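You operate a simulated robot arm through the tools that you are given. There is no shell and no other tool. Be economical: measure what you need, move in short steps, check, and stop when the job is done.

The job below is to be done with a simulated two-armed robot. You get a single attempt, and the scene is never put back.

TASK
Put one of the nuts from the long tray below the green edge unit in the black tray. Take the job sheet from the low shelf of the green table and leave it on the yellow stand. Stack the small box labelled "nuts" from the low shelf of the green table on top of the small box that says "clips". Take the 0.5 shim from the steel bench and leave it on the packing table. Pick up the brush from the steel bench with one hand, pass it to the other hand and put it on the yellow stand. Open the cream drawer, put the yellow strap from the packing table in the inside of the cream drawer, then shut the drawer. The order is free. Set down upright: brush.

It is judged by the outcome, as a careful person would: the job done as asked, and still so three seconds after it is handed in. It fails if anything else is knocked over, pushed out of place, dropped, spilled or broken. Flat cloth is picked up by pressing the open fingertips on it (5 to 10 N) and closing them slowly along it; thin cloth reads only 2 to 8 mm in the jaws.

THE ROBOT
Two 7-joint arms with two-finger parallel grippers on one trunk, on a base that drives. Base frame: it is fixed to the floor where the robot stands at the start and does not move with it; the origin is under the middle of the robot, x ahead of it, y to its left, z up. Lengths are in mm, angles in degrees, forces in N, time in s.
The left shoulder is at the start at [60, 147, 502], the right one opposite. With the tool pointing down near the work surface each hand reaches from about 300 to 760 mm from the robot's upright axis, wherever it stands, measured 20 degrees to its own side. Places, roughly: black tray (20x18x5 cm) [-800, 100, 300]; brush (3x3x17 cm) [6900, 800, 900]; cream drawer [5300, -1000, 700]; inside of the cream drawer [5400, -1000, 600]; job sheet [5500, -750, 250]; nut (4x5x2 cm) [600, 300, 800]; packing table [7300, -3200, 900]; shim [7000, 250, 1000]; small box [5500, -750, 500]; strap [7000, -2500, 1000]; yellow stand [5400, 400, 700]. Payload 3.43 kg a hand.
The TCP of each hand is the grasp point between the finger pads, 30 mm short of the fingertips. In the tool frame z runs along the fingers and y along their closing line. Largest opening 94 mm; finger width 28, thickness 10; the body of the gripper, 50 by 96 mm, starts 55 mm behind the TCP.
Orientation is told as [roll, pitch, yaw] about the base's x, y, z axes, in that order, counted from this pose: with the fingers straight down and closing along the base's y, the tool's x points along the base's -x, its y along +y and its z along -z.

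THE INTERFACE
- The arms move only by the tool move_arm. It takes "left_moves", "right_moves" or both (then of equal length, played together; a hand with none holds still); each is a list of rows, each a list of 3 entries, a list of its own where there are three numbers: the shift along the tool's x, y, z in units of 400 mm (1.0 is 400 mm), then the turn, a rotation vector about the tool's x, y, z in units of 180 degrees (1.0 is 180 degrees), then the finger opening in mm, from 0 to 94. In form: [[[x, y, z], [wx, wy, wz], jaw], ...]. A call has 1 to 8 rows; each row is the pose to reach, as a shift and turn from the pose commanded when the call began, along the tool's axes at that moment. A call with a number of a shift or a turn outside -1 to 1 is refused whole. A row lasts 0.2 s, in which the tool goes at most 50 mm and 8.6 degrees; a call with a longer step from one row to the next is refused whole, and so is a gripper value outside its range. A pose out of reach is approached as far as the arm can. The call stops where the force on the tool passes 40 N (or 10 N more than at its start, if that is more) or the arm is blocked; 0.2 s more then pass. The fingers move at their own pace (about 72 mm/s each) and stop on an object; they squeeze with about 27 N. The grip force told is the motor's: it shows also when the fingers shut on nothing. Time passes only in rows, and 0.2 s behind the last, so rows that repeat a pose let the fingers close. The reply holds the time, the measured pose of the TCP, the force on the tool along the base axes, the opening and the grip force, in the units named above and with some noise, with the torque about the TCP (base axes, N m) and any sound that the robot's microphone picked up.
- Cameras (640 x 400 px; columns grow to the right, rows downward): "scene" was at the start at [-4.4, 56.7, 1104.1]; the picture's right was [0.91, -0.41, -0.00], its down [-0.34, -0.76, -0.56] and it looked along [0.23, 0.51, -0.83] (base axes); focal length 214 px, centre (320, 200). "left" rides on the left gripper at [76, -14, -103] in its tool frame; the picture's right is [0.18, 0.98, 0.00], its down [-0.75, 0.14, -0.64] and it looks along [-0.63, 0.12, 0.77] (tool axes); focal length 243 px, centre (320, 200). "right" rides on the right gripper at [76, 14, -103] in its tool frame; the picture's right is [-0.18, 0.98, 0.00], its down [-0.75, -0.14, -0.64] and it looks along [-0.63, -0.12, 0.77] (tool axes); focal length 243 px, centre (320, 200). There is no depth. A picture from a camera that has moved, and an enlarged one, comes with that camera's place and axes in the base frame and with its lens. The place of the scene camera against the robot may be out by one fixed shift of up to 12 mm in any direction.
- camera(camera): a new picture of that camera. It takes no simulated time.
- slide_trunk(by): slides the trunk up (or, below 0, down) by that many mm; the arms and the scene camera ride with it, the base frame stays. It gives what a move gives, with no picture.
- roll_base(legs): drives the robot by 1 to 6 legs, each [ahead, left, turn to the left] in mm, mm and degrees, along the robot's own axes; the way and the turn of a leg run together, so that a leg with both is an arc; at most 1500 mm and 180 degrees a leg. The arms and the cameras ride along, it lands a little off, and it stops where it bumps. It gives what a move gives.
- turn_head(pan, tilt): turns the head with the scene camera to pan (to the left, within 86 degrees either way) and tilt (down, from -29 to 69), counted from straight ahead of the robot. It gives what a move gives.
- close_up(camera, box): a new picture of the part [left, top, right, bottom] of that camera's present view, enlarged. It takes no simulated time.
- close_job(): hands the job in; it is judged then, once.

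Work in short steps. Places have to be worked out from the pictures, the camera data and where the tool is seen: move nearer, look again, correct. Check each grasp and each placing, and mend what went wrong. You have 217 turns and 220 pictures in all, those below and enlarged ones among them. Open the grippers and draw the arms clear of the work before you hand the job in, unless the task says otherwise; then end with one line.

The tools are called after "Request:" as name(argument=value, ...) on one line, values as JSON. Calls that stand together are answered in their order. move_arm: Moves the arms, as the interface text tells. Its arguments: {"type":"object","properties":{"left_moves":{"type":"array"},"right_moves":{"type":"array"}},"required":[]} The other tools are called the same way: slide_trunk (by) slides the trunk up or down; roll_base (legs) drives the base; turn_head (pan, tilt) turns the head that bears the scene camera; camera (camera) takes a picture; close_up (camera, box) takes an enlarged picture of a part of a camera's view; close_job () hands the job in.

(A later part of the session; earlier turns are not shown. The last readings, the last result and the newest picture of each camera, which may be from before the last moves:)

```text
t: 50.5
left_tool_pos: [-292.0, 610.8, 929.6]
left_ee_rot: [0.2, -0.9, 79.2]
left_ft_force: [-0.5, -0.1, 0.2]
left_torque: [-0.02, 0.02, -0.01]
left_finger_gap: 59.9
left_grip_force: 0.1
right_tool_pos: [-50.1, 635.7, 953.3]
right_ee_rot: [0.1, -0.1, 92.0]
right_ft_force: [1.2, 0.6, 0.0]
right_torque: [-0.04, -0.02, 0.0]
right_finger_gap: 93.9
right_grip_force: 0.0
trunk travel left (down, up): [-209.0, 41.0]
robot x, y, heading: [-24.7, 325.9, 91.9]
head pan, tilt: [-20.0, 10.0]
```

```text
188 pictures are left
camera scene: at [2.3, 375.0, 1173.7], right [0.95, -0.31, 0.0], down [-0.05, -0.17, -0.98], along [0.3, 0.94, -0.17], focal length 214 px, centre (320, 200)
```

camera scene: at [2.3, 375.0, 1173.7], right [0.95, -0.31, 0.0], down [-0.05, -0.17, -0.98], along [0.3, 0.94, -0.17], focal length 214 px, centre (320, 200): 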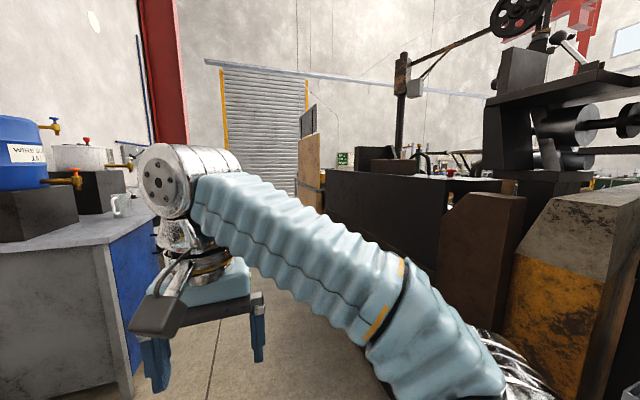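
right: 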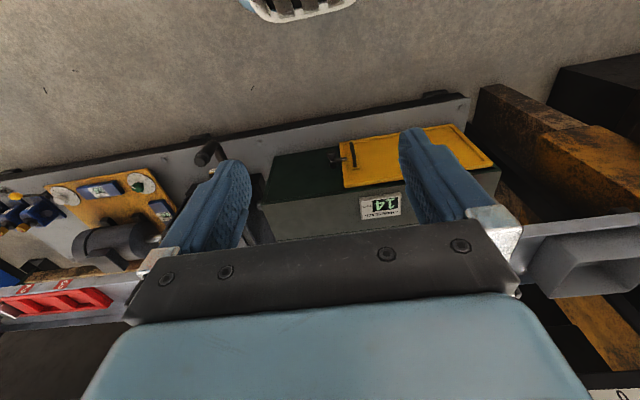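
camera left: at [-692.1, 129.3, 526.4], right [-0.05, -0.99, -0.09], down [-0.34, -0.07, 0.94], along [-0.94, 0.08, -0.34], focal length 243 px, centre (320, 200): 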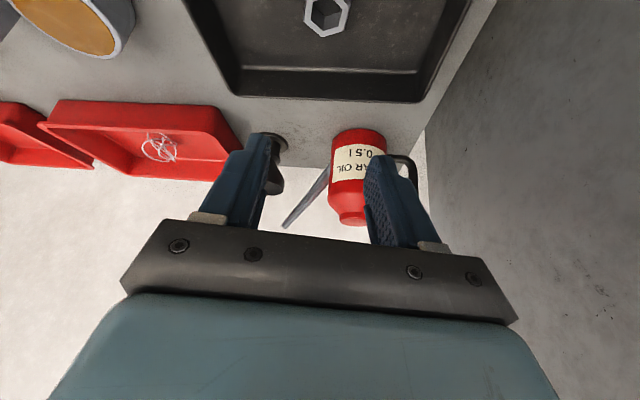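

Both corridors seem to round the machine; the left one ends sooner (board at y≈2700). I drive 1500 mm along it and look again.

Request:
roll_base(legs=[[0, 0, -2], [1400, 0, 0]])

Request:
turn_head(pan=-35, tilt=10)

Request:
camera(camera="scene")

```text
t: 57.9
left_tool_pos: [-274.6, 2048.3, 929.6]
left_ee_rot: [0.3, -0.8, 76.6]
left_ft_force: [-0.2, -0.2, -0.5]
left_torque: [-0.01, 0.05, 0.02]
left_finger_gap: 60.0
left_grip_force: 0.0
right_tool_pos: [-30.0, 2061.7, 951.7]
right_ee_rot: [0.2, -0.1, 89.5]
right_ft_force: [1.1, 0.6, -0.4]
right_torque: [0.01, 0.04, 0.01]
right_finger_gap: 94.0
right_grip_force: 0.0
trunk travel left (down, up): [-209.0, 41.0]
robot x, y, heading: [-14.6, 1748.8, 89.4]
head pan, tilt: [-20.0, 10.0]
```

```text
t: 58.7
left_tool_pos: [-272.6, 2045.9, 928.8]
left_ee_rot: [0.2, -0.9, 76.6]
left_ft_force: [-0.9, 0.2, -0.6]
left_torque: [0.01, 0.0, -0.02]
left_finger_gap: 59.9
left_grip_force: 0.2
right_tool_pos: [-28.8, 2061.5, 953.9]
right_ee_rot: [0.2, 0.1, 89.5]
right_ft_force: [-0.8, 0.7, -0.7]
right_torque: [0.02, -0.01, -0.01]
right_finger_gap: 94.1
right_grip_force: 0.2
trunk travel left (down, up): [-209.0, 41.0]
robot x, y, heading: [-20.6, 1746.7, 89.6]
head pan, tilt: [-35.0, 10.0]
```

```text
187 pictures are left
camera scene: at [32.5, 1787.2, 1173.8], right [0.81, -0.58, 0.0], down [-0.1, -0.14, -0.98], along [0.57, 0.8, -0.17], focal length 214 px, centre (320, 200)
```

scene: 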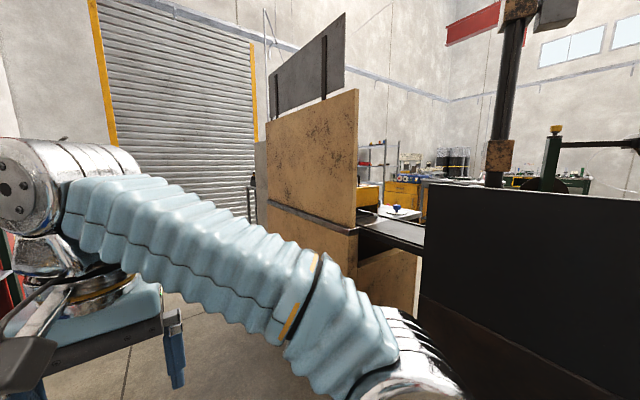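

The board stands at the machine's end with a track behind; the passage continues beyond it. I drive on 1400 mm.

Request:
roll_base(legs=[[1400, 0, 0]])

Request:
turn_head(pan=-60, tilt=12)

Request:
camera(camera="scene")

```text
t: 65.6
left_tool_pos: [-262.7, 3436.3, 928.7]
left_ee_rot: [0.3, -0.8, 76.7]
left_ft_force: [-0.2, -0.8, -0.1]
left_torque: [0.0, 0.03, 0.03]
left_finger_gap: 59.7
left_grip_force: 0.1
right_tool_pos: [-19.0, 3450.2, 953.1]
right_ee_rot: [0.2, 0.0, 89.6]
right_ft_force: [-0.7, 1.2, 0.5]
right_torque: [-0.03, 0.0, 0.01]
right_finger_gap: 93.9
right_grip_force: 0.0
trunk travel left (down, up): [-209.0, 41.0]
robot x, y, heading: [-5.9, 3140.0, 89.6]
head pan, tilt: [-35.0, 10.0]
```

```text
t: 66.5
left_tool_pos: [-262.1, 3435.6, 928.2]
left_ee_rot: [0.2, -0.8, 76.7]
left_ft_force: [0.1, -0.4, 0.4]
left_torque: [0.01, 0.03, -0.01]
left_finger_gap: 60.0
left_grip_force: 0.1
right_tool_pos: [-18.3, 3451.0, 952.4]
right_ee_rot: [0.1, 0.1, 89.6]
right_ft_force: [-0.1, 0.2, 0.3]
right_torque: [-0.01, 0.02, 0.0]
right_finger_gap: 93.9
right_grip_force: 0.2
trunk travel left (down, up): [-209.0, 41.0]
robot x, y, heading: [-4.4, 3141.0, 89.7]
head pan, tilt: [-60.0, 12.0]
```

```text
186 pictures are left
camera scene: at [71.1, 3146.4, 1170.5], right [0.49, -0.87, 0.0], down [-0.18, -0.1, -0.98], along [0.85, 0.48, -0.21], focal length 214 px, centre (320, 200)
```

scene: 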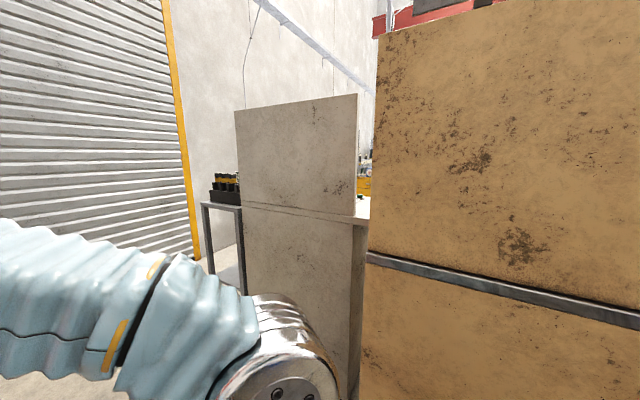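

A grey panel and bench stand beyond the board; I advance 700 mm and look along +x.

Request:
roll_base(legs=[[700, 0, 0]])

Request:
turn_head(pan=-70, tilt=15)

Request:
camera(camera="scene")

```text
t: 70.3
left_tool_pos: [-248.7, 4134.0, 930.1]
left_ee_rot: [0.2, -0.9, 76.0]
left_ft_force: [-0.3, -0.1, -0.2]
left_torque: [0.02, 0.01, -0.01]
left_finger_gap: 60.2
left_grip_force: 0.1
right_tool_pos: [-5.8, 4147.2, 953.6]
right_ee_rot: [0.1, 0.0, 88.9]
right_ft_force: [0.0, 0.0, -1.0]
right_torque: [0.04, 0.0, 0.0]
right_finger_gap: 93.9
right_grip_force: 0.1
trunk travel left (down, up): [-209.0, 41.0]
robot x, y, heading: [2.2, 3836.4, 89.2]
head pan, tilt: [-60.0, 12.0]
```

```text
t: 71.1
left_tool_pos: [-249.5, 4134.9, 929.2]
left_ee_rot: [0.2, -0.8, 76.0]
left_ft_force: [0.1, 0.1, -0.2]
left_torque: [0.03, -0.01, -0.03]
left_finger_gap: 59.9
left_grip_force: 0.1
right_tool_pos: [-4.7, 4147.2, 951.9]
right_ee_rot: [0.1, 0.1, 89.0]
right_ft_force: [-0.2, 0.6, 0.9]
right_torque: [0.01, 0.04, 0.03]
right_finger_gap: 94.0
right_grip_force: 0.0
trunk travel left (down, up): [-209.0, 41.0]
robot x, y, heading: [3.6, 3836.5, 88.6]
head pan, tilt: [-70.0, 15.0]
```

```text
185 pictures are left
camera scene: at [87.4, 3827.2, 1165.7], right [0.32, -0.95, 0.0], down [-0.24, -0.08, -0.97], along [0.91, 0.31, -0.26], focal length 214 px, centre (320, 200)
```

scene: 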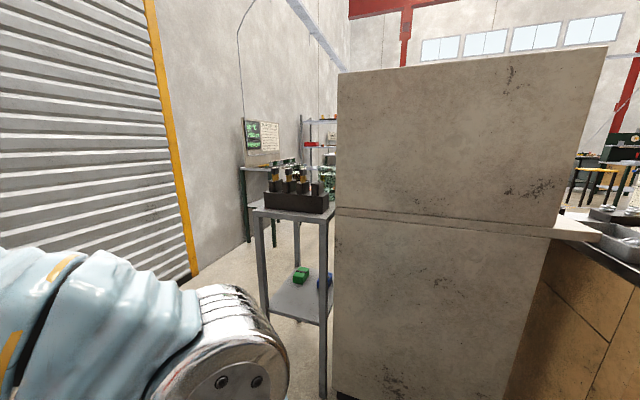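

A passage of about 1 m lies between the cup stand and the shutter wall. I drive to y≈4850 and turn right.

Request:
roll_base(legs=[[1000, 0, 0], [0, 0, -89]])

Request:
turn_head(pan=-5, tilt=18)

Request:
camera(camera="scene")

```text
t: 80.0
left_tool_pos: [325.2, 5095.7, 929.7]
left_ee_rot: [0.2, -0.8, -13.1]
left_ft_force: [-0.5, 0.1, -0.2]
left_torque: [-0.01, -0.01, 0.02]
left_finger_gap: 60.1
left_grip_force: 0.0
right_tool_pos: [340.9, 4850.6, 952.8]
right_ee_rot: [0.2, 0.1, -0.3]
right_ft_force: [0.1, 0.0, 0.4]
right_torque: [-0.03, 0.0, -0.06]
right_finger_gap: 94.2
right_grip_force: 0.1
trunk travel left (down, up): [-209.0, 41.0]
robot x, y, heading: [31.1, 4836.6, -0.5]
head pan, tilt: [-70.0, 15.0]
```

```text
t: 81.4
left_tool_pos: [324.8, 5094.9, 929.9]
left_ee_rot: [0.2, -0.8, -13.1]
left_ft_force: [-0.5, 0.5, 0.7]
left_torque: [0.0, 0.01, -0.01]
left_finger_gap: 59.8
left_grip_force: 0.0
right_tool_pos: [342.3, 4851.2, 952.6]
right_ee_rot: [0.1, 0.0, -0.4]
right_ft_force: [-0.4, -0.2, -0.1]
right_torque: [-0.01, 0.0, 0.02]
right_finger_gap: 94.2
right_grip_force: 0.0
trunk travel left (down, up): [-209.0, 41.0]
robot x, y, heading: [29.3, 4837.8, -0.2]
head pan, tilt: [-5.0, 18.0]
```

```text
184 pictures are left
camera scene: at [88.6, 4821.8, 1160.8], right [-0.09, -1.0, 0.0], down [-0.31, 0.03, -0.95], along [0.95, -0.09, -0.31], focal length 214 px, centre (320, 200)
```

scene: 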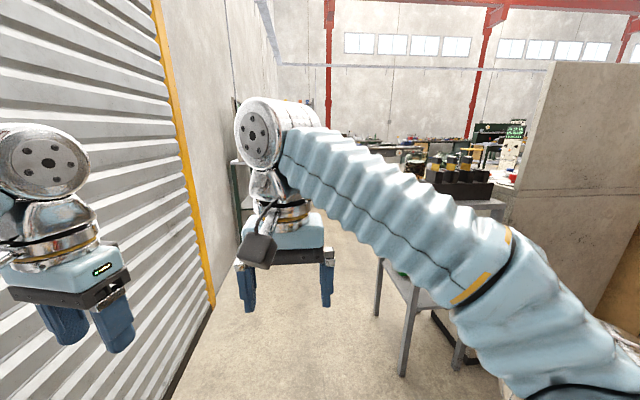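

The passage is y≈4340–5460. I shift 80 mm left and drive 1100 mm ahead.

Request:
roll_base(legs=[[0, 80, 0], [1100, 0, 0]])

Request:
turn_head(pan=-10, tilt=25)

Request:
camera(camera="scene")

Request:
turn_head(pan=-75, tilt=15)

Request:
camera(camera="scene")

```text
t: 87.7
left_tool_pos: [1427.9, 5183.1, 928.5]
left_ee_rot: [0.2, -0.8, -12.2]
left_ft_force: [-0.4, 0.7, 0.3]
left_torque: [-0.03, 0.01, -0.04]
left_finger_gap: 60.2
left_grip_force: 0.0
right_tool_pos: [1445.9, 4941.1, 951.7]
right_ee_rot: [0.1, -0.1, 0.6]
right_ft_force: [-0.5, -1.0, 0.0]
right_torque: [0.03, 0.0, 0.01]
right_finger_gap: 93.8
right_grip_force: 0.0
trunk travel left (down, up): [-209.0, 41.0]
robot x, y, heading: [1137.0, 4919.0, 0.5]
head pan, tilt: [-5.0, 18.0]
```

```text
t: 88.4
left_tool_pos: [1426.2, 5183.3, 929.7]
left_ee_rot: [0.2, -0.8, -12.2]
left_ft_force: [-0.7, 0.7, -0.4]
left_torque: [0.01, -0.04, 0.02]
left_finger_gap: 59.7
left_grip_force: 0.0
right_tool_pos: [1445.0, 4939.8, 952.7]
right_ee_rot: [0.1, 0.0, 0.7]
right_ft_force: [-0.8, -0.2, 0.0]
right_torque: [-0.02, -0.06, -0.06]
right_finger_gap: 94.0
right_grip_force: 0.1
trunk travel left (down, up): [-209.0, 41.0]
robot x, y, heading: [1132.3, 4920.3, 0.5]
head pan, tilt: [-10.0, 25.0]
```

```text
183 pictures are left
camera scene: at [1191.5, 4898.9, 1149.5], right [-0.16, -0.99, 0.0], down [-0.42, 0.07, -0.91], along [0.89, -0.15, -0.42], focal length 214 px, centre (320, 200)
```

scene: 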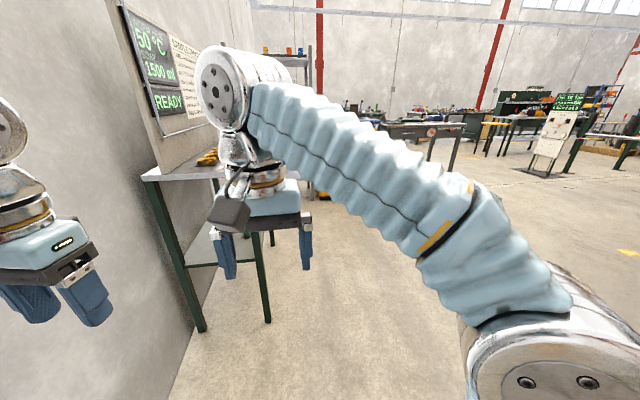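

```text
t: 89.7
left_tool_pos: [1426.3, 5183.3, 929.6]
left_ee_rot: [0.2, -0.8, -12.2]
left_ft_force: [-0.6, 0.5, 0.3]
left_torque: [0.01, -0.04, 0.0]
left_finger_gap: 60.3
left_grip_force: 0.0
right_tool_pos: [1445.5, 4941.0, 952.8]
right_ee_rot: [0.1, 0.0, 0.6]
right_ft_force: [-0.2, -0.5, -0.5]
right_torque: [0.02, 0.01, 0.02]
right_finger_gap: 94.0
right_grip_force: 0.0
trunk travel left (down, up): [-209.0, 41.0]
robot x, y, heading: [1130.0, 4924.3, 0.3]
head pan, tilt: [-75.0, 15.0]
```

```text
182 pictures are left
camera scene: at [1125.8, 4823.9, 1165.6], right [-0.96, -0.27, 0.0], down [-0.07, 0.25, -0.97], along [0.26, -0.93, -0.26], focal length 214 px, centre (320, 200)
```

scene: 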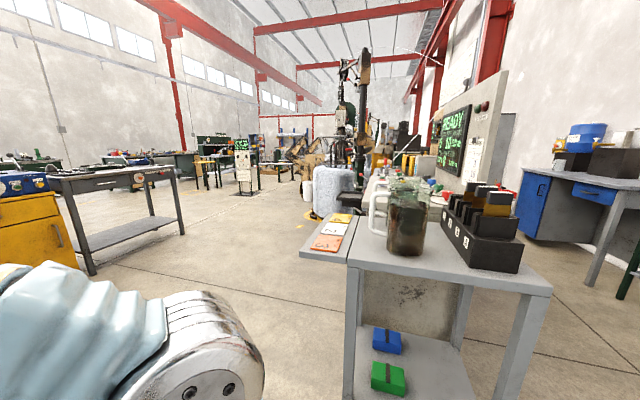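

The hall opens beyond. I steer between the green wall table (corner ≈ (2050, 5060)) and the stand (corner ≈ (1340, 4270)) with heading −25°, then look.

Request:
roll_base(legs=[[0, 0, -25], [1300, 0, 0], [0, 0, -30]])

Request:
turn_head(pan=0, tilt=15)

Request:
camera(camera="scene")

```text
t: 99.1
left_tool_pos: [2716.7, 4318.4, 928.9]
left_ee_rot: [0.1, -0.8, -66.0]
left_ft_force: [-0.4, -0.6, 0.4]
left_torque: [0.01, 0.03, 0.02]
left_finger_gap: 60.1
left_grip_force: 0.0
right_tool_pos: [2530.5, 4158.2, 952.6]
right_ee_rot: [0.2, 0.0, -53.2]
right_ft_force: [-0.6, -0.3, -0.1]
right_torque: [-0.03, -0.01, 0.02]
right_finger_gap: 94.1
right_grip_force: 0.3
trunk travel left (down, up): [-209.0, 41.0]
robot x, y, heading: [2332.2, 4395.1, -53.4]
head pan, tilt: [-75.0, 15.0]
```

```text
t: 100.5
left_tool_pos: [2717.1, 4318.0, 928.3]
left_ee_rot: [0.2, -0.8, -66.0]
left_ft_force: [-0.2, 0.1, -0.6]
left_torque: [0.02, 0.03, 0.0]
left_finger_gap: 60.1
left_grip_force: 0.1
right_tool_pos: [2530.6, 4157.7, 953.8]
right_ee_rot: [0.1, 0.0, -53.3]
right_ft_force: [-0.1, -0.4, 0.7]
right_torque: [-0.02, 0.02, 0.02]
right_finger_gap: 94.2
right_grip_force: 0.0
trunk travel left (down, up): [-209.0, 41.0]
robot x, y, heading: [2336.6, 4400.2, -53.6]
head pan, tilt: [0.0, 15.0]
```

```text
181 pictures are left
camera scene: at [2367.0, 4340.2, 1165.6], right [-0.8, -0.6, 0.0], down [-0.16, 0.21, -0.97], along [0.58, -0.77, -0.26], focal length 214 px, centre (320, 200)
```

scene: 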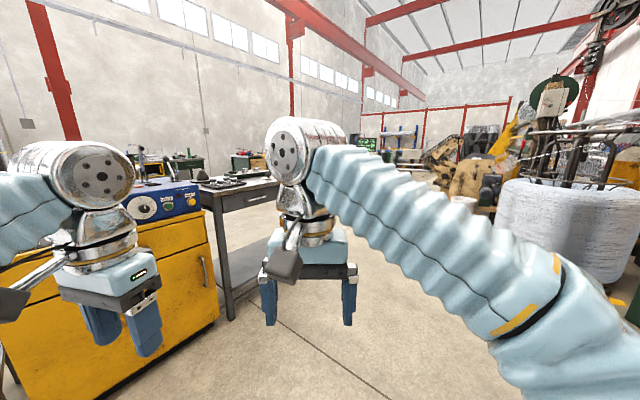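

Free lane at x≈2100–3500. I drive along it: heading −70° for 1500, then −90° for 1200.

Request:
roll_base(legs=[[0, 0, -16], [1500, 0, 0], [0, 0, -10]])

Request:
camera(camera="scene")

Request:
turn_head(pan=60, tilt=15)

Request:
camera(camera="scene")

```text
t: 109.5
left_tool_pos: [3196.2, 2787.6, 930.0]
left_ee_rot: [0.2, -0.8, -90.4]
left_ft_force: [-0.4, -0.2, 0.7]
left_torque: [0.0, 0.0, 0.03]
left_finger_gap: 60.0
left_grip_force: 0.0
right_tool_pos: [2961.0, 2719.7, 952.3]
right_ee_rot: [0.1, 0.0, -77.6]
right_ft_force: [-0.1, -0.6, 0.6]
right_torque: [0.0, 0.0, 0.0]
right_finger_gap: 93.9
right_grip_force: 0.1
trunk travel left (down, up): [-209.0, 41.0]
robot x, y, heading: [2876.2, 3021.0, -77.5]
head pan, tilt: [0.0, 15.0]
```

```text
180 pictures are left
camera scene: at [2889.4, 2950.1, 1165.6], right [-0.98, -0.22, 0.0], down [-0.06, 0.25, -0.97], along [0.21, -0.94, -0.26], focal length 214 px, centre (320, 200)
```

scene: 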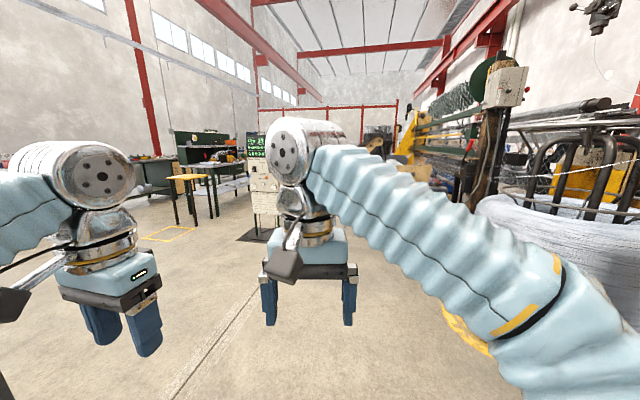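

```text
t: 110.8
left_tool_pos: [3194.5, 2788.1, 929.5]
left_ee_rot: [0.3, -0.7, -90.4]
left_ft_force: [0.8, 0.0, -0.6]
left_torque: [0.02, 0.01, 0.0]
left_finger_gap: 60.1
left_grip_force: 0.1
right_tool_pos: [2961.7, 2718.9, 952.0]
right_ee_rot: [0.1, -0.1, -77.6]
right_ft_force: [-0.6, 0.0, -0.4]
right_torque: [0.05, -0.01, -0.02]
right_finger_gap: 93.8
right_grip_force: 0.1
trunk travel left (down, up): [-209.0, 41.0]
robot x, y, heading: [2878.7, 3022.2, -77.5]
head pan, tilt: [60.0, 15.0]
```

```text
179 pictures are left
camera scene: at [2958.3, 3013.1, 1165.6], right [-0.3, -0.95, 0.0], down [-0.25, 0.08, -0.97], along [0.92, -0.29, -0.26], focal length 214 px, centre (320, 200)
```

scene: 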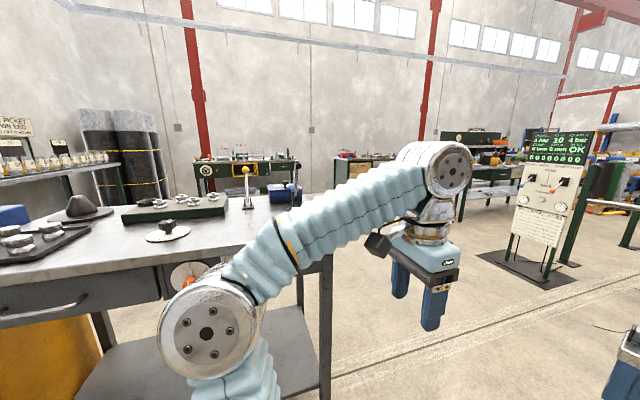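

I can see the yellow stand (left of centre) and the green table beside it, with a console near (4080, 320). I drive on toward (4500, 950).

Request:
roll_base(legs=[[700, 0, 0], [0, 0, 33], [1450, 0, 0]])

Request:
turn_head(pan=0, tilt=15)

Request:
camera(camera="scene")

```text
t: 123.0
left_tool_pos: [4479.3, 1302.5, 930.3]
left_ee_rot: [0.2, -0.8, -57.2]
left_ft_force: [0.0, 0.5, -0.4]
left_torque: [-0.01, 0.02, 0.01]
left_finger_gap: 60.3
left_grip_force: 0.0
right_tool_pos: [4320.4, 1117.0, 953.6]
right_ee_rot: [0.1, 0.0, -44.4]
right_ft_force: [-0.4, -0.4, -0.3]
right_torque: [0.01, 0.03, 0.03]
right_finger_gap: 94.1
right_grip_force: 0.0
trunk travel left (down, up): [-209.0, 41.0]
robot x, y, heading: [4084.1, 1322.8, -44.3]
head pan, tilt: [60.0, 15.0]
```

```text
t: 124.3
left_tool_pos: [4477.8, 1302.4, 928.3]
left_ee_rot: [0.2, -0.8, -57.1]
left_ft_force: [0.8, 0.2, -0.8]
left_torque: [-0.02, 0.01, -0.02]
left_finger_gap: 60.0
left_grip_force: 0.1
right_tool_pos: [4320.4, 1115.3, 952.7]
right_ee_rot: [0.0, 0.0, -44.3]
right_ft_force: [-0.8, -0.3, 0.1]
right_torque: [-0.02, 0.03, 0.0]
right_finger_gap: 94.1
right_grip_force: 0.1
trunk travel left (down, up): [-209.0, 41.0]
robot x, y, heading: [4083.9, 1324.1, -44.2]
head pan, tilt: [0.0, 15.0]
```

```text
178 pictures are left
camera scene: at [4128.9, 1271.4, 1165.6], right [-0.7, -0.72, 0.0], down [-0.19, 0.18, -0.97], along [0.69, -0.67, -0.26], focal length 214 px, centre (320, 200)
```

scene: 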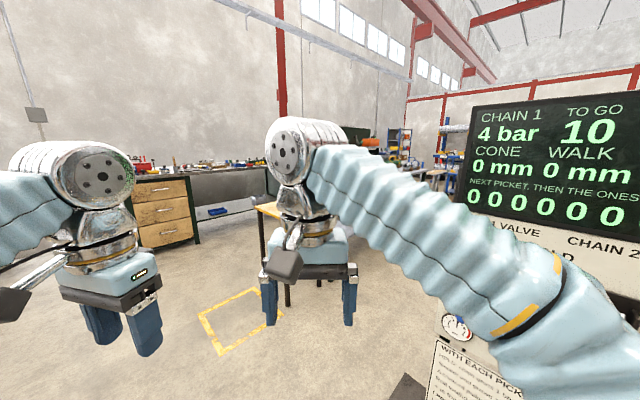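

The console is close on the right. I turn left to heading 0, drive 700 mm, and look toward the stand and green table.

Request:
roll_base(legs=[[0, 0, 44], [700, 0, 0]])

Request:
turn_head(pan=-75, tilt=25)

Request:
camera(camera="scene")

Request:
turn_head(pan=-20, tilt=15)

Request:
camera(camera="scene")

```text
t: 130.2
left_tool_pos: [5071.8, 1596.1, 928.7]
left_ee_rot: [0.2, -0.7, -11.9]
left_ft_force: [-0.4, -0.1, -0.1]
left_torque: [0.02, 0.0, 0.0]
left_finger_gap: 60.1
left_grip_force: 0.1
right_tool_pos: [5092.1, 1352.4, 952.6]
right_ee_rot: [0.1, -0.1, 1.0]
right_ft_force: [0.7, -0.6, -0.1]
right_torque: [-0.01, 0.02, 0.0]
right_finger_gap: 93.9
right_grip_force: 0.2
trunk travel left (down, up): [-209.0, 41.0]
robot x, y, heading: [4779.5, 1332.2, 1.0]
head pan, tilt: [0.0, 15.0]
```

```text
t: 131.7
left_tool_pos: [5071.7, 1596.2, 928.3]
left_ee_rot: [0.2, -0.7, -12.0]
left_ft_force: [-0.4, -0.3, 1.1]
left_torque: [-0.03, 0.0, 0.0]
left_finger_gap: 60.0
left_grip_force: 0.1
right_tool_pos: [5092.4, 1351.6, 952.6]
right_ee_rot: [0.0, 0.0, 1.0]
right_ft_force: [-0.3, 0.5, 0.4]
right_torque: [0.01, 0.02, 0.02]
right_finger_gap: 94.1
right_grip_force: 0.0
trunk travel left (down, up): [-209.0, 41.0]
robot x, y, heading: [4783.3, 1334.1, 1.1]
head pan, tilt: [-75.0, 25.0]
```

```text
177 pictures are left
camera scene: at [4772.8, 1235.0, 1149.4], right [-0.96, -0.28, 0.0], down [-0.12, 0.41, -0.91], along [0.25, -0.87, -0.42], focal length 214 px, centre (320, 200)
```

scene: 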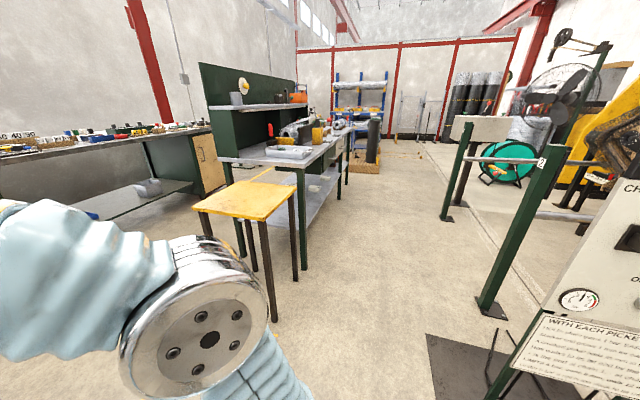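

```text
t: 132.9
left_tool_pos: [5072.1, 1595.3, 929.0]
left_ee_rot: [0.2, -0.8, -11.9]
left_ft_force: [0.6, 0.4, -0.4]
left_torque: [0.01, -0.02, -0.01]
left_finger_gap: 60.1
left_grip_force: 0.1
right_tool_pos: [5092.7, 1351.6, 952.9]
right_ee_rot: [0.2, 0.0, 0.9]
right_ft_force: [0.4, 0.2, -0.2]
right_torque: [0.01, 0.01, 0.01]
right_finger_gap: 93.9
right_grip_force: 0.1
trunk travel left (down, up): [-209.0, 41.0]
robot x, y, heading: [4779.6, 1334.3, 1.2]
head pan, tilt: [-20.0, 15.0]
```

```text
176 pictures are left
camera scene: at [4835.6, 1293.0, 1165.6], right [-0.33, -0.95, 0.0], down [-0.24, 0.08, -0.97], along [0.91, -0.32, -0.26], focal length 214 px, centre (320, 200)
```

scene: 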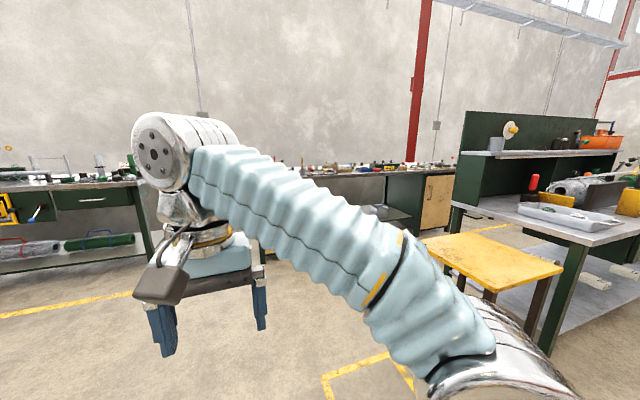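

The layout is clear: the yellow stand and green table front edges lie at x≈5250, the rail at x≈4000. I back to x≈4650 and slide right to y≈-550, then look at the green table.

Request:
roll_base(legs=[[-130, 0, -1], [0, -1000, 0], [0, -900, 0]])

Request:
turn_head(pan=0, tilt=35)

Request:
camera(camera="scene")

```text
t: 143.3
left_tool_pos: [4945.9, -302.0, 929.7]
left_ee_rot: [0.2, -0.8, -13.2]
left_ft_force: [-0.5, 1.1, -0.2]
left_torque: [-0.04, 0.03, -0.01]
left_finger_gap: 60.0
left_grip_force: 0.1
right_tool_pos: [4961.6, -545.7, 952.5]
right_ee_rot: [0.1, 0.1, -0.2]
right_ft_force: [-0.1, 0.0, 0.2]
right_torque: [0.0, -0.01, -0.04]
right_finger_gap: 93.9
right_grip_force: 0.0
trunk travel left (down, up): [-209.0, 41.0]
robot x, y, heading: [4647.7, -559.4, -0.4]
head pan, tilt: [-20.0, 15.0]
```

```text
t: 144.1
left_tool_pos: [4945.0, -302.9, 928.7]
left_ee_rot: [0.2, -0.8, -13.2]
left_ft_force: [0.6, 0.1, -0.3]
left_torque: [0.03, 0.0, -0.01]
left_finger_gap: 60.2
left_grip_force: 0.1
right_tool_pos: [4960.8, -546.2, 952.5]
right_ee_rot: [0.2, 0.0, -0.3]
right_ft_force: [0.0, 0.9, -0.9]
right_torque: [0.0, -0.05, -0.01]
right_finger_gap: 93.9
right_grip_force: 0.1
trunk travel left (down, up): [-209.0, 41.0]
robot x, y, heading: [4650.4, -559.1, -0.3]
head pan, tilt: [0.0, 35.0]
```

```text
175 pictures are left
camera scene: at [4703.4, -566.9, 1133.7], right [-0.01, -1.0, 0.0], down [-0.57, 0.0, -0.82], along [0.82, -0.01, -0.57], focal length 214 px, centre (320, 200)
```

scene: 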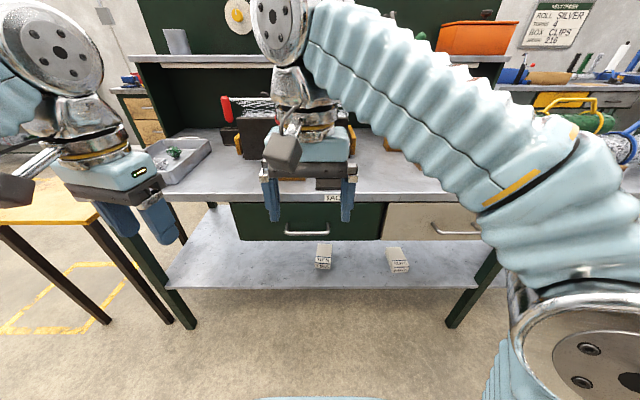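

The two small boxes stand on the low shelf; the cream drawer is at right. I zoom in.

Request:
close_up(camera="scene", box=[200, 180, 500, 300])

Request:
close_up(camera="scene", box=[300, 230, 420, 290])

```text
2.13 times, centred on (350, 240) of scene
camera zoom: at [4703.4, -566.9, 1133.7], right [-0.01, -1.0, 0.0], down [-0.57, 0.0, -0.82], along [0.82, -0.01, -0.57], focal length 458 px, centre (256, 115)
```

zoom: 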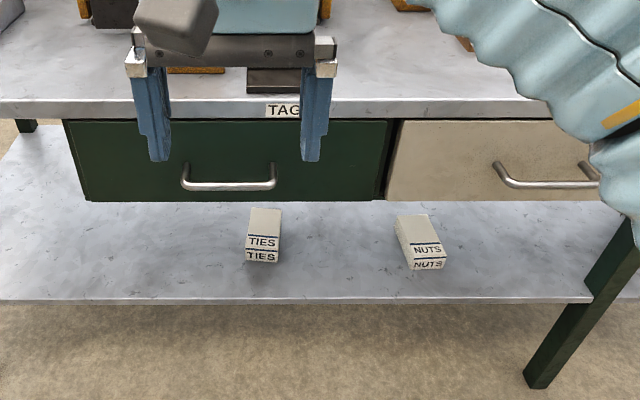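

```text
5.33 times, centred on (360, 260) of scene
camera zoom: at [4703.4, -566.9, 1133.7], right [-0.01, -1.0, 0.0], down [-0.57, 0.0, -0.82], along [0.82, -0.01, -0.57], focal length 1144 px, centre (107, -120)
```

zoom: 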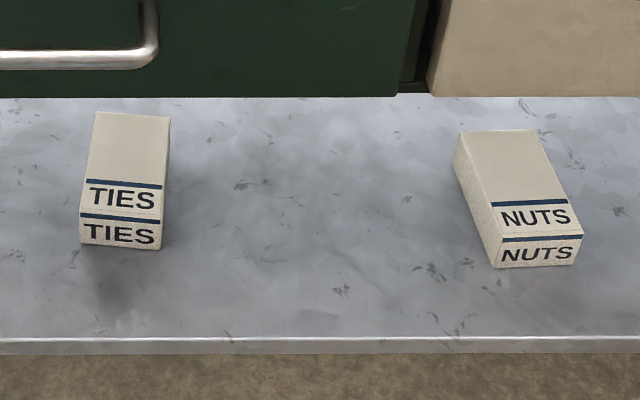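

NUTS box seen near (5330, -945). I lower the trunk to look under the drawers for the clips box and the job sheet.

Request:
slide_trunk(by=-205)

Request:
turn_head(pan=0, tilt=30)

Request:
camera(camera="scene")

```text
t: 146.3
left_tool_pos: [4946.8, -301.2, 723.9]
left_ee_rot: [0.1, -0.8, -13.2]
left_ft_force: [-0.2, 0.2, 0.5]
left_torque: [0.01, -0.03, 0.03]
left_finger_gap: 60.1
left_grip_force: 0.0
right_tool_pos: [4959.8, -544.8, 747.6]
right_ee_rot: [0.1, -0.1, -0.3]
right_ft_force: [0.1, -0.2, -0.3]
right_torque: [0.0, 0.0, 0.04]
right_finger_gap: 94.2
right_grip_force: 0.1
trunk travel left (down, up): [-4.0, 246.0]
robot x, y, heading: [4645.4, -556.4, -0.4]
head pan, tilt: [0.0, 35.0]
```

```text
t: 147.0
left_tool_pos: [4945.8, -301.3, 723.8]
left_ee_rot: [0.3, -0.8, -13.2]
left_ft_force: [-0.2, -0.1, -1.5]
left_torque: [0.0, 0.01, 0.0]
left_finger_gap: 60.1
left_grip_force: 0.0
right_tool_pos: [4961.5, -545.6, 748.2]
right_ee_rot: [0.1, 0.0, -0.3]
right_ft_force: [-0.6, 0.2, -0.2]
right_torque: [-0.01, -0.03, 0.0]
right_finger_gap: 94.0
right_grip_force: 0.1
trunk travel left (down, up): [-4.0, 246.0]
robot x, y, heading: [4649.7, -558.7, -0.2]
head pan, tilt: [0.0, 30.0]
```

```text
172 pictures are left
camera scene: at [4705.7, -566.9, 936.4], right [-0.01, -1.0, 0.0], down [-0.5, 0.0, -0.87], along [0.87, 0.0, -0.5], focal length 214 px, centre (320, 200)
```

scene: 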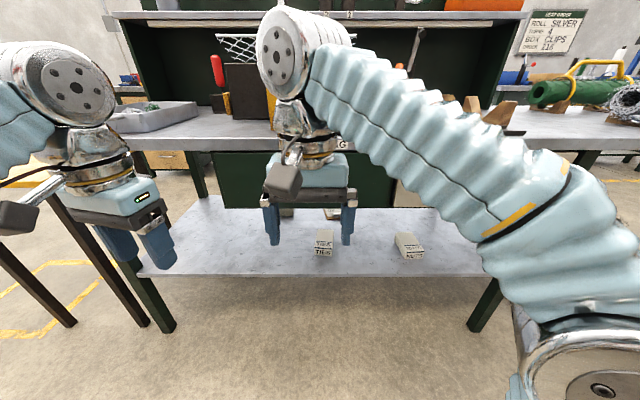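

Request:
close_up(camera="scene", box=[200, 180, 460, 290])

```text
2.46 times, centred on (330, 235) of scene
camera zoom: at [4705.7, -566.9, 936.4], right [-0.01, -1.0, 0.0], down [-0.5, 0.0, -0.87], along [0.87, 0.0, -0.5], focal length 528 px, centre (295, 114)
```

zoom: 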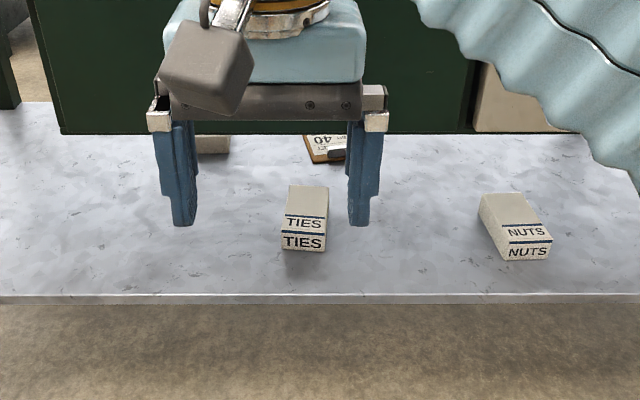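

Behind on the shelf I see another box (≈(5634, -392)) and the job sheet (≈(5622, -634)). I spread the hands outward for a clearer view.

Request:
move_arm(right_moves=[[[0, -0.12, 0], [0, 0, 0], 94], [[0, -0.24, 0], [0, 0, 0], 94], [[0, -0.36, 0], [0, 0, 0], 94], [[0, -0.48, 0], [0, 0, 0], 94], [[0, -0.6, 0], [0, 0, 0], 94], [[0, -0.7, 0], [0, 0, 0], 94]], left_moves=[[[0, 0.02, 0], [0, 0, 0], 90], [[0, 0.04, 0], [0, 0, 0.02], 90], [[0, 0.06, 0], [0, 0, 0.04], 90], [[0, 0.08, 0], [0, 0, 0.0], 90], [[0, 0.1, 0], [0, 0, -0.035], 90], [[0, 0.12, 0], [0, 0, -0.07], 90]])

Request:
camera(camera="scene")

Request:
close_up(camera="scene", box=[200, 180, 460, 290])

```text
t: 148.4
left_tool_pos: [4956.1, -253.9, 724.0]
left_ee_rot: [-0.1, -0.8, -0.5]
left_ft_force: [-0.2, 1.8, -0.3]
left_torque: [-0.06, 0.01, 0.01]
left_finger_gap: 90.2
left_grip_force: 0.2
right_tool_pos: [4955.4, -823.7, 745.8]
right_ee_rot: [-0.1, -0.1, -0.1]
right_ft_force: [-0.2, 0.1, 0.1]
right_torque: [-0.06, -0.03, -0.01]
right_finger_gap: 94.0
right_grip_force: 0.2
trunk travel left (down, up): [-4.0, 246.0]
robot x, y, heading: [4649.4, -558.8, -0.2]
head pan, tilt: [0.0, 30.0]
```

```text
170 pictures are left
camera scene: at [4705.6, -566.2, 936.5], right [0.0, -1.0, 0.0], down [-0.5, 0.0, -0.87], along [0.87, 0.0, -0.5], focal length 214 px, centre (320, 200)
```

scene: 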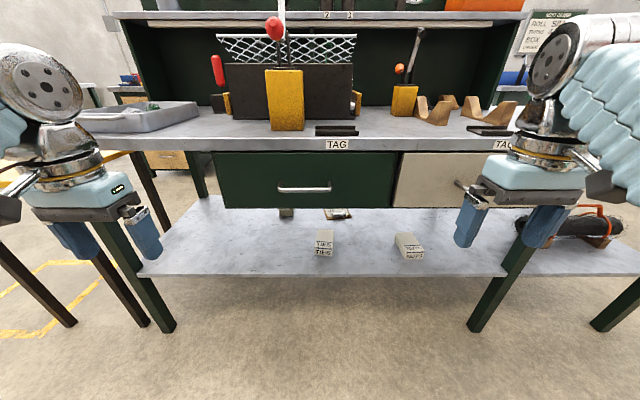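

```text
2.46 times, centred on (330, 235) of scene
camera zoom: at [4705.6, -566.2, 936.5], right [0.0, -1.0, 0.0], down [-0.5, 0.0, -0.87], along [0.87, 0.0, -0.5], focal length 528 px, centre (295, 114)
```

zoom: 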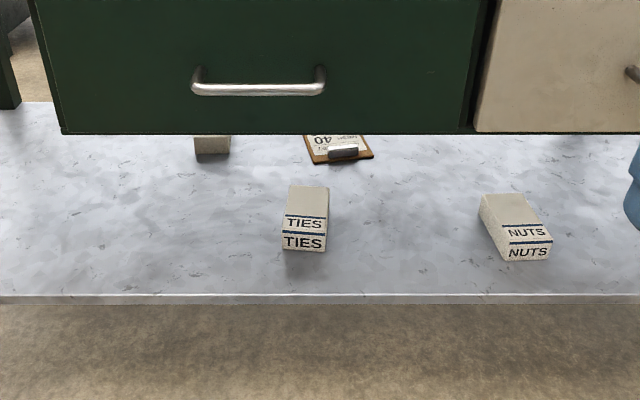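

The view is clear; the rear box shows no label from here. I lower the tilted left hand in front of the shelf to look in with its camera.

Request:
move_arm(left_moves=[[[-0.02, -0.06, 0.1], [0, -0.027, 0], 90], [[-0.04, -0.12, 0.2], [0, -0.055, 0], 90], [[-0.06, -0.18, 0.3], [0, -0.082, 0], 90], [[-0.08, -0.24, 0.4], [0, -0.11, 0], 90], [[-0.1, -0.3, 0.5], [0, -0.138, 0], 90], [[-0.12, -0.36, 0.6], [0, -0.165, 0], 90], [[-0.135, -0.415, 0.7], [0, -0.19, 0], 90]])

Request:
camera(camera="left")

```text
t: 150.0
left_tool_pos: [5017.1, -423.4, 446.9]
left_ee_rot: [0.0, -35.0, -0.7]
left_ft_force: [-1.5, -0.5, -0.2]
left_torque: [0.0, 0.01, 0.0]
left_finger_gap: 90.1
left_grip_force: 0.0
left hand out of reach, approached as far as the arm can: row 7
right_tool_pos: [4956.5, -825.8, 745.8]
right_ee_rot: [0.0, 0.1, -0.3]
right_ft_force: [0.5, -0.3, -0.4]
right_torque: [0.02, -0.05, -0.04]
right_finger_gap: 93.9
right_grip_force: 0.0
trunk travel left (down, up): [-4.0, 246.0]
robot x, y, heading: [4648.7, -558.2, -0.4]
head pan, tilt: [0.0, 30.0]
```

```text
168 pictures are left
camera left: at [4894.6, -435.6, 486.7], right [-0.14, 0.98, -0.11], down [0.25, 0.14, 0.96], along [0.96, 0.11, -0.27], focal length 243 px, centre (320, 200)
```

left: 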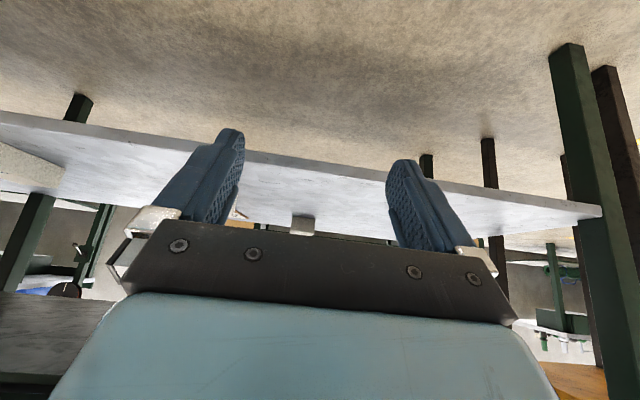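

Request:
close_up(camera="left", box=[220, 180, 400, 240])

Request:
close_up(camera="scene", box=[260, 190, 380, 240])

```text
3.56 times, centred on (310, 210) of left
camera zoom: at [4894.6, -435.6, 486.7], right [-0.14, 0.98, -0.11], down [0.25, 0.14, 0.96], along [0.96, 0.11, -0.27], focal length 863 px, centre (356, 164)
```

zoom: 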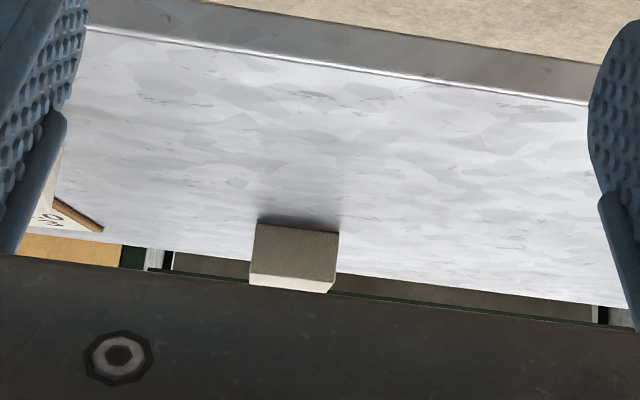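

```text
5.33 times, centred on (320, 215) of scene
camera zoom: at [4705.5, -566.8, 936.5], right [-0.01, -1.0, 0.0], down [-0.5, 0.0, -0.87], along [0.87, 0.0, -0.5], focal length 1144 px, centre (320, 120)
```

zoom: 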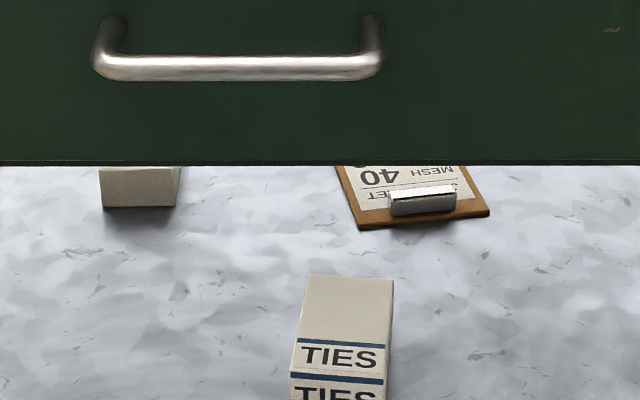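

The clipboard and rear box face the other side of the table, so those are best reached from behind. First I take the NUTS box from the front: I retract the left hand and drive to about (4800, -700).

Request:
move_arm(left_moves=[[[0.06, 0.08, -0.09], [0, 0.03, 0], 90], [[0.12, 0.16, -0.18], [0, 0.06, 0], 90], [[0.18, 0.24, -0.27], [0, 0.09, 0], 90], [[0.24, 0.32, -0.36], [0, 0.12, 0], 90], [[0.3, 0.38, -0.45], [0, 0.15, 0], 90], [[0.34, 0.42, -0.54], [0, 0.19, 0], 90]])

Request:
roll_base(legs=[[120, -140, 0]])

Request:
camera(camera="scene")

```text
refused: row 1 steps farther than a row can; nothing moved
```

```text
t: 151.5
left_tool_pos: [5136.3, -563.3, 446.9]
left_ee_rot: [0.0, -35.1, -0.5]
left_ft_force: [-0.2, 0.2, 0.0]
left_torque: [0.0, -0.02, 0.0]
left_finger_gap: 90.1
left_grip_force: 0.1
right_tool_pos: [5076.1, -967.0, 746.4]
right_ee_rot: [0.1, 0.0, -0.3]
right_ft_force: [-0.6, -0.3, -0.2]
right_torque: [-0.05, 0.0, -0.01]
right_finger_gap: 93.8
right_grip_force: 0.1
trunk travel left (down, up): [-4.0, 246.0]
robot x, y, heading: [4769.7, -697.8, -0.3]
head pan, tilt: [0.0, 30.0]
```

```text
165 pictures are left
camera scene: at [4825.8, -708.0, 936.4], right [0.0, -1.0, 0.0], down [-0.5, 0.0, -0.87], along [0.87, 0.0, -0.5], focal length 214 px, centre (320, 200)
```

scene: 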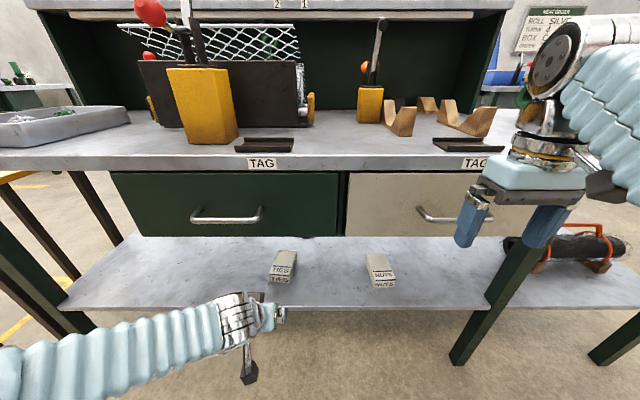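

Request:
close_up(camera="scene", box=[320, 230, 440, 310])

Request:
camera(camera="right")

```text
5.00 times, centred on (380, 270) of scene
camera zoom: at [4825.8, -708.0, 936.4], right [0.0, -1.0, 0.0], down [-0.5, 0.0, -0.87], along [0.87, 0.0, -0.5], focal length 1072 px, centre (20, -150)
```

zoom: 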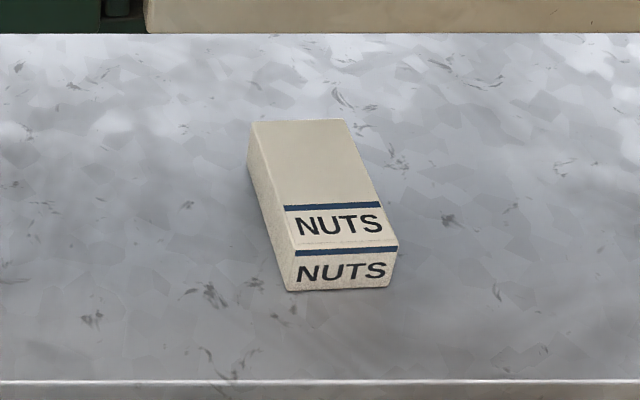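

```text
163 pictures are left
camera right: at [5000.8, -952.0, 847.8], right [0.19, 0.98, 0.0], down [0.75, -0.15, 0.64], along [0.63, -0.12, -0.77], focal length 243 px, centre (320, 200)
```

right: 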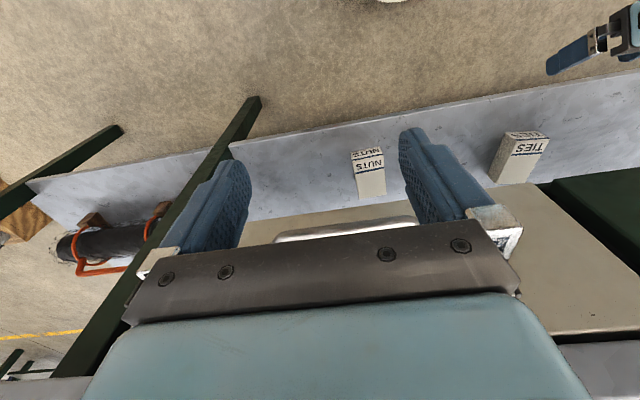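

Combining three views: shelf z≈385, NUTS box spans x 5253–5356, y −929…−864, top ≈423. I bring the right hand to a 45° tilted pre-grasp at about (5100, −898, 610).

Request:
move_arm(right_moves=[[[-0.01, 0.03, 0.05], [0, -0.042, 0], 94], [[-0.02, 0.06, 0.11], [0, -0.084, 0], 94], [[-0.03, 0.09, 0.17], [0, -0.126, 0], 94], [[-0.04, 0.12, 0.23], [0, -0.168, 0], 94], [[-0.05, 0.15, 0.29], [0, -0.21, 0], 94], [[-0.06, 0.1725, 0.34], [0, -0.25, 0], 94]])

Request:
camera(camera="right")

Request:
camera(camera="scene")

```text
t: 152.9
left_tool_pos: [5137.4, -563.3, 448.2]
left_ee_rot: [-0.1, -35.0, -0.6]
left_ft_force: [0.3, -0.2, 0.2]
left_torque: [0.02, 0.02, -0.02]
left_finger_gap: 90.1
left_grip_force: 0.1
right_tool_pos: [5100.3, -896.1, 609.9]
right_ee_rot: [0.0, -45.2, -0.3]
right_ft_force: [-0.3, 0.1, -0.5]
right_torque: [0.02, 0.0, -0.01]
right_finger_gap: 94.1
right_grip_force: 0.1
trunk travel left (down, up): [-4.0, 246.0]
robot x, y, heading: [4768.1, -702.8, 0.0]
head pan, tilt: [0.0, 30.0]
```

```text
162 pictures are left
camera right: at [4975.0, -880.3, 627.6], right [0.14, 0.98, 0.13], down [0.08, -0.14, 0.99], along [0.99, -0.12, -0.09], focal length 243 px, centre (320, 200)
```

right: 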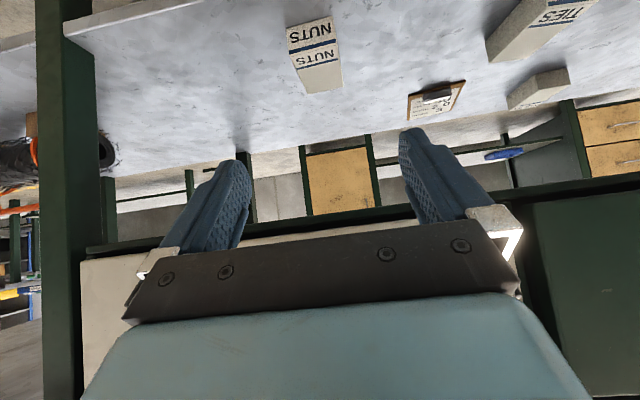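

```text
161 pictures are left
camera scene: at [4825.8, -708.0, 936.5], right [0.0, -1.0, 0.0], down [-0.5, 0.0, -0.87], along [0.87, 0.0, -0.5], focal length 214 px, centre (320, 200)
```

scene: 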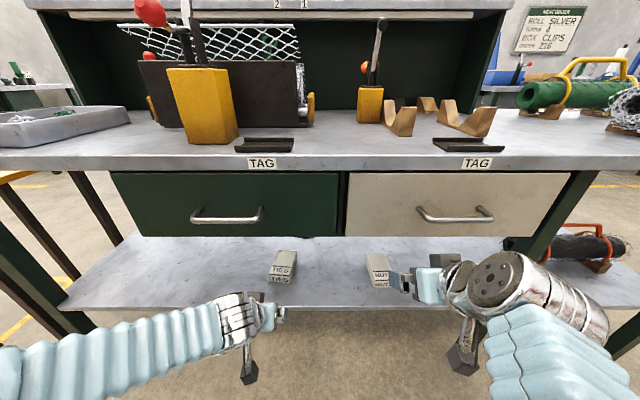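

From the hand camera the box front corners come out at (5250, −924) and (5250, −871), z 385 – consistent. The approach runs right along the fingers: 250 mm.

Request:
move_arm(right_moves=[[[0, 0, 0.11], [0, 0, 0], 94], [[0, 0, 0.22], [0, 0, 0], 94], [[0, 0, 0.33], [0, 0, 0], 94], [[0, 0, 0.44], [0, 0, 0], 94], [[0, 0, 0.54], [0, 0, 0], 94], [[0, 0, 0.62], [0, 0, 0], 94]])

Request:
camera(camera="right")

Request:
camera(camera="scene")

```text
t: 154.3
left_tool_pos: [5138.0, -563.5, 447.5]
left_ee_rot: [0.0, -35.0, -0.5]
left_ft_force: [0.1, 0.1, -0.3]
left_torque: [0.0, 0.0, 0.03]
left_finger_gap: 90.1
left_grip_force: 0.0
right_tool_pos: [5275.4, -900.5, 435.2]
right_ee_rot: [0.2, -45.1, -0.3]
right_ft_force: [0.0, -0.6, -0.3]
right_torque: [-0.02, 0.0, -0.02]
right_finger_gap: 94.3
right_grip_force: 0.1
trunk travel left (down, up): [-4.0, 246.0]
robot x, y, heading: [4770.0, -700.7, -0.6]
head pan, tilt: [0.0, 30.0]
```

```text
160 pictures are left
camera right: at [5149.1, -885.3, 452.5], right [0.14, 0.98, 0.13], down [0.08, -0.14, 0.99], along [0.99, -0.12, -0.09], focal length 243 px, centre (320, 200)
```

right: 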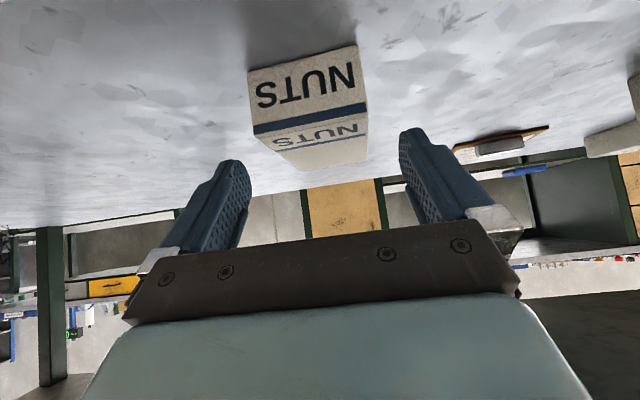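

```text
159 pictures are left
camera scene: at [4825.6, -707.9, 936.5], right [0.0, -1.0, 0.0], down [-0.5, 0.0, -0.87], along [0.87, 0.0, -0.5], focal length 214 px, centre (320, 200)
```

scene: 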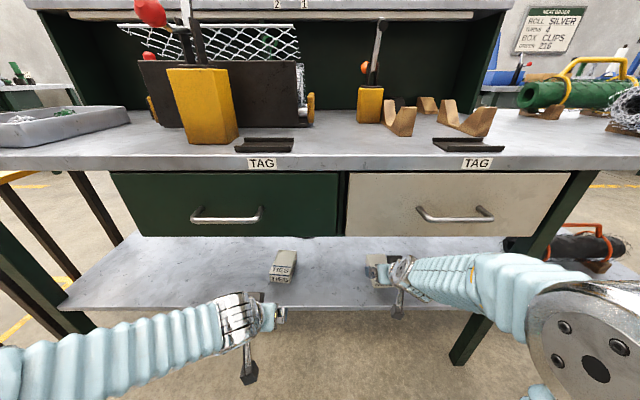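

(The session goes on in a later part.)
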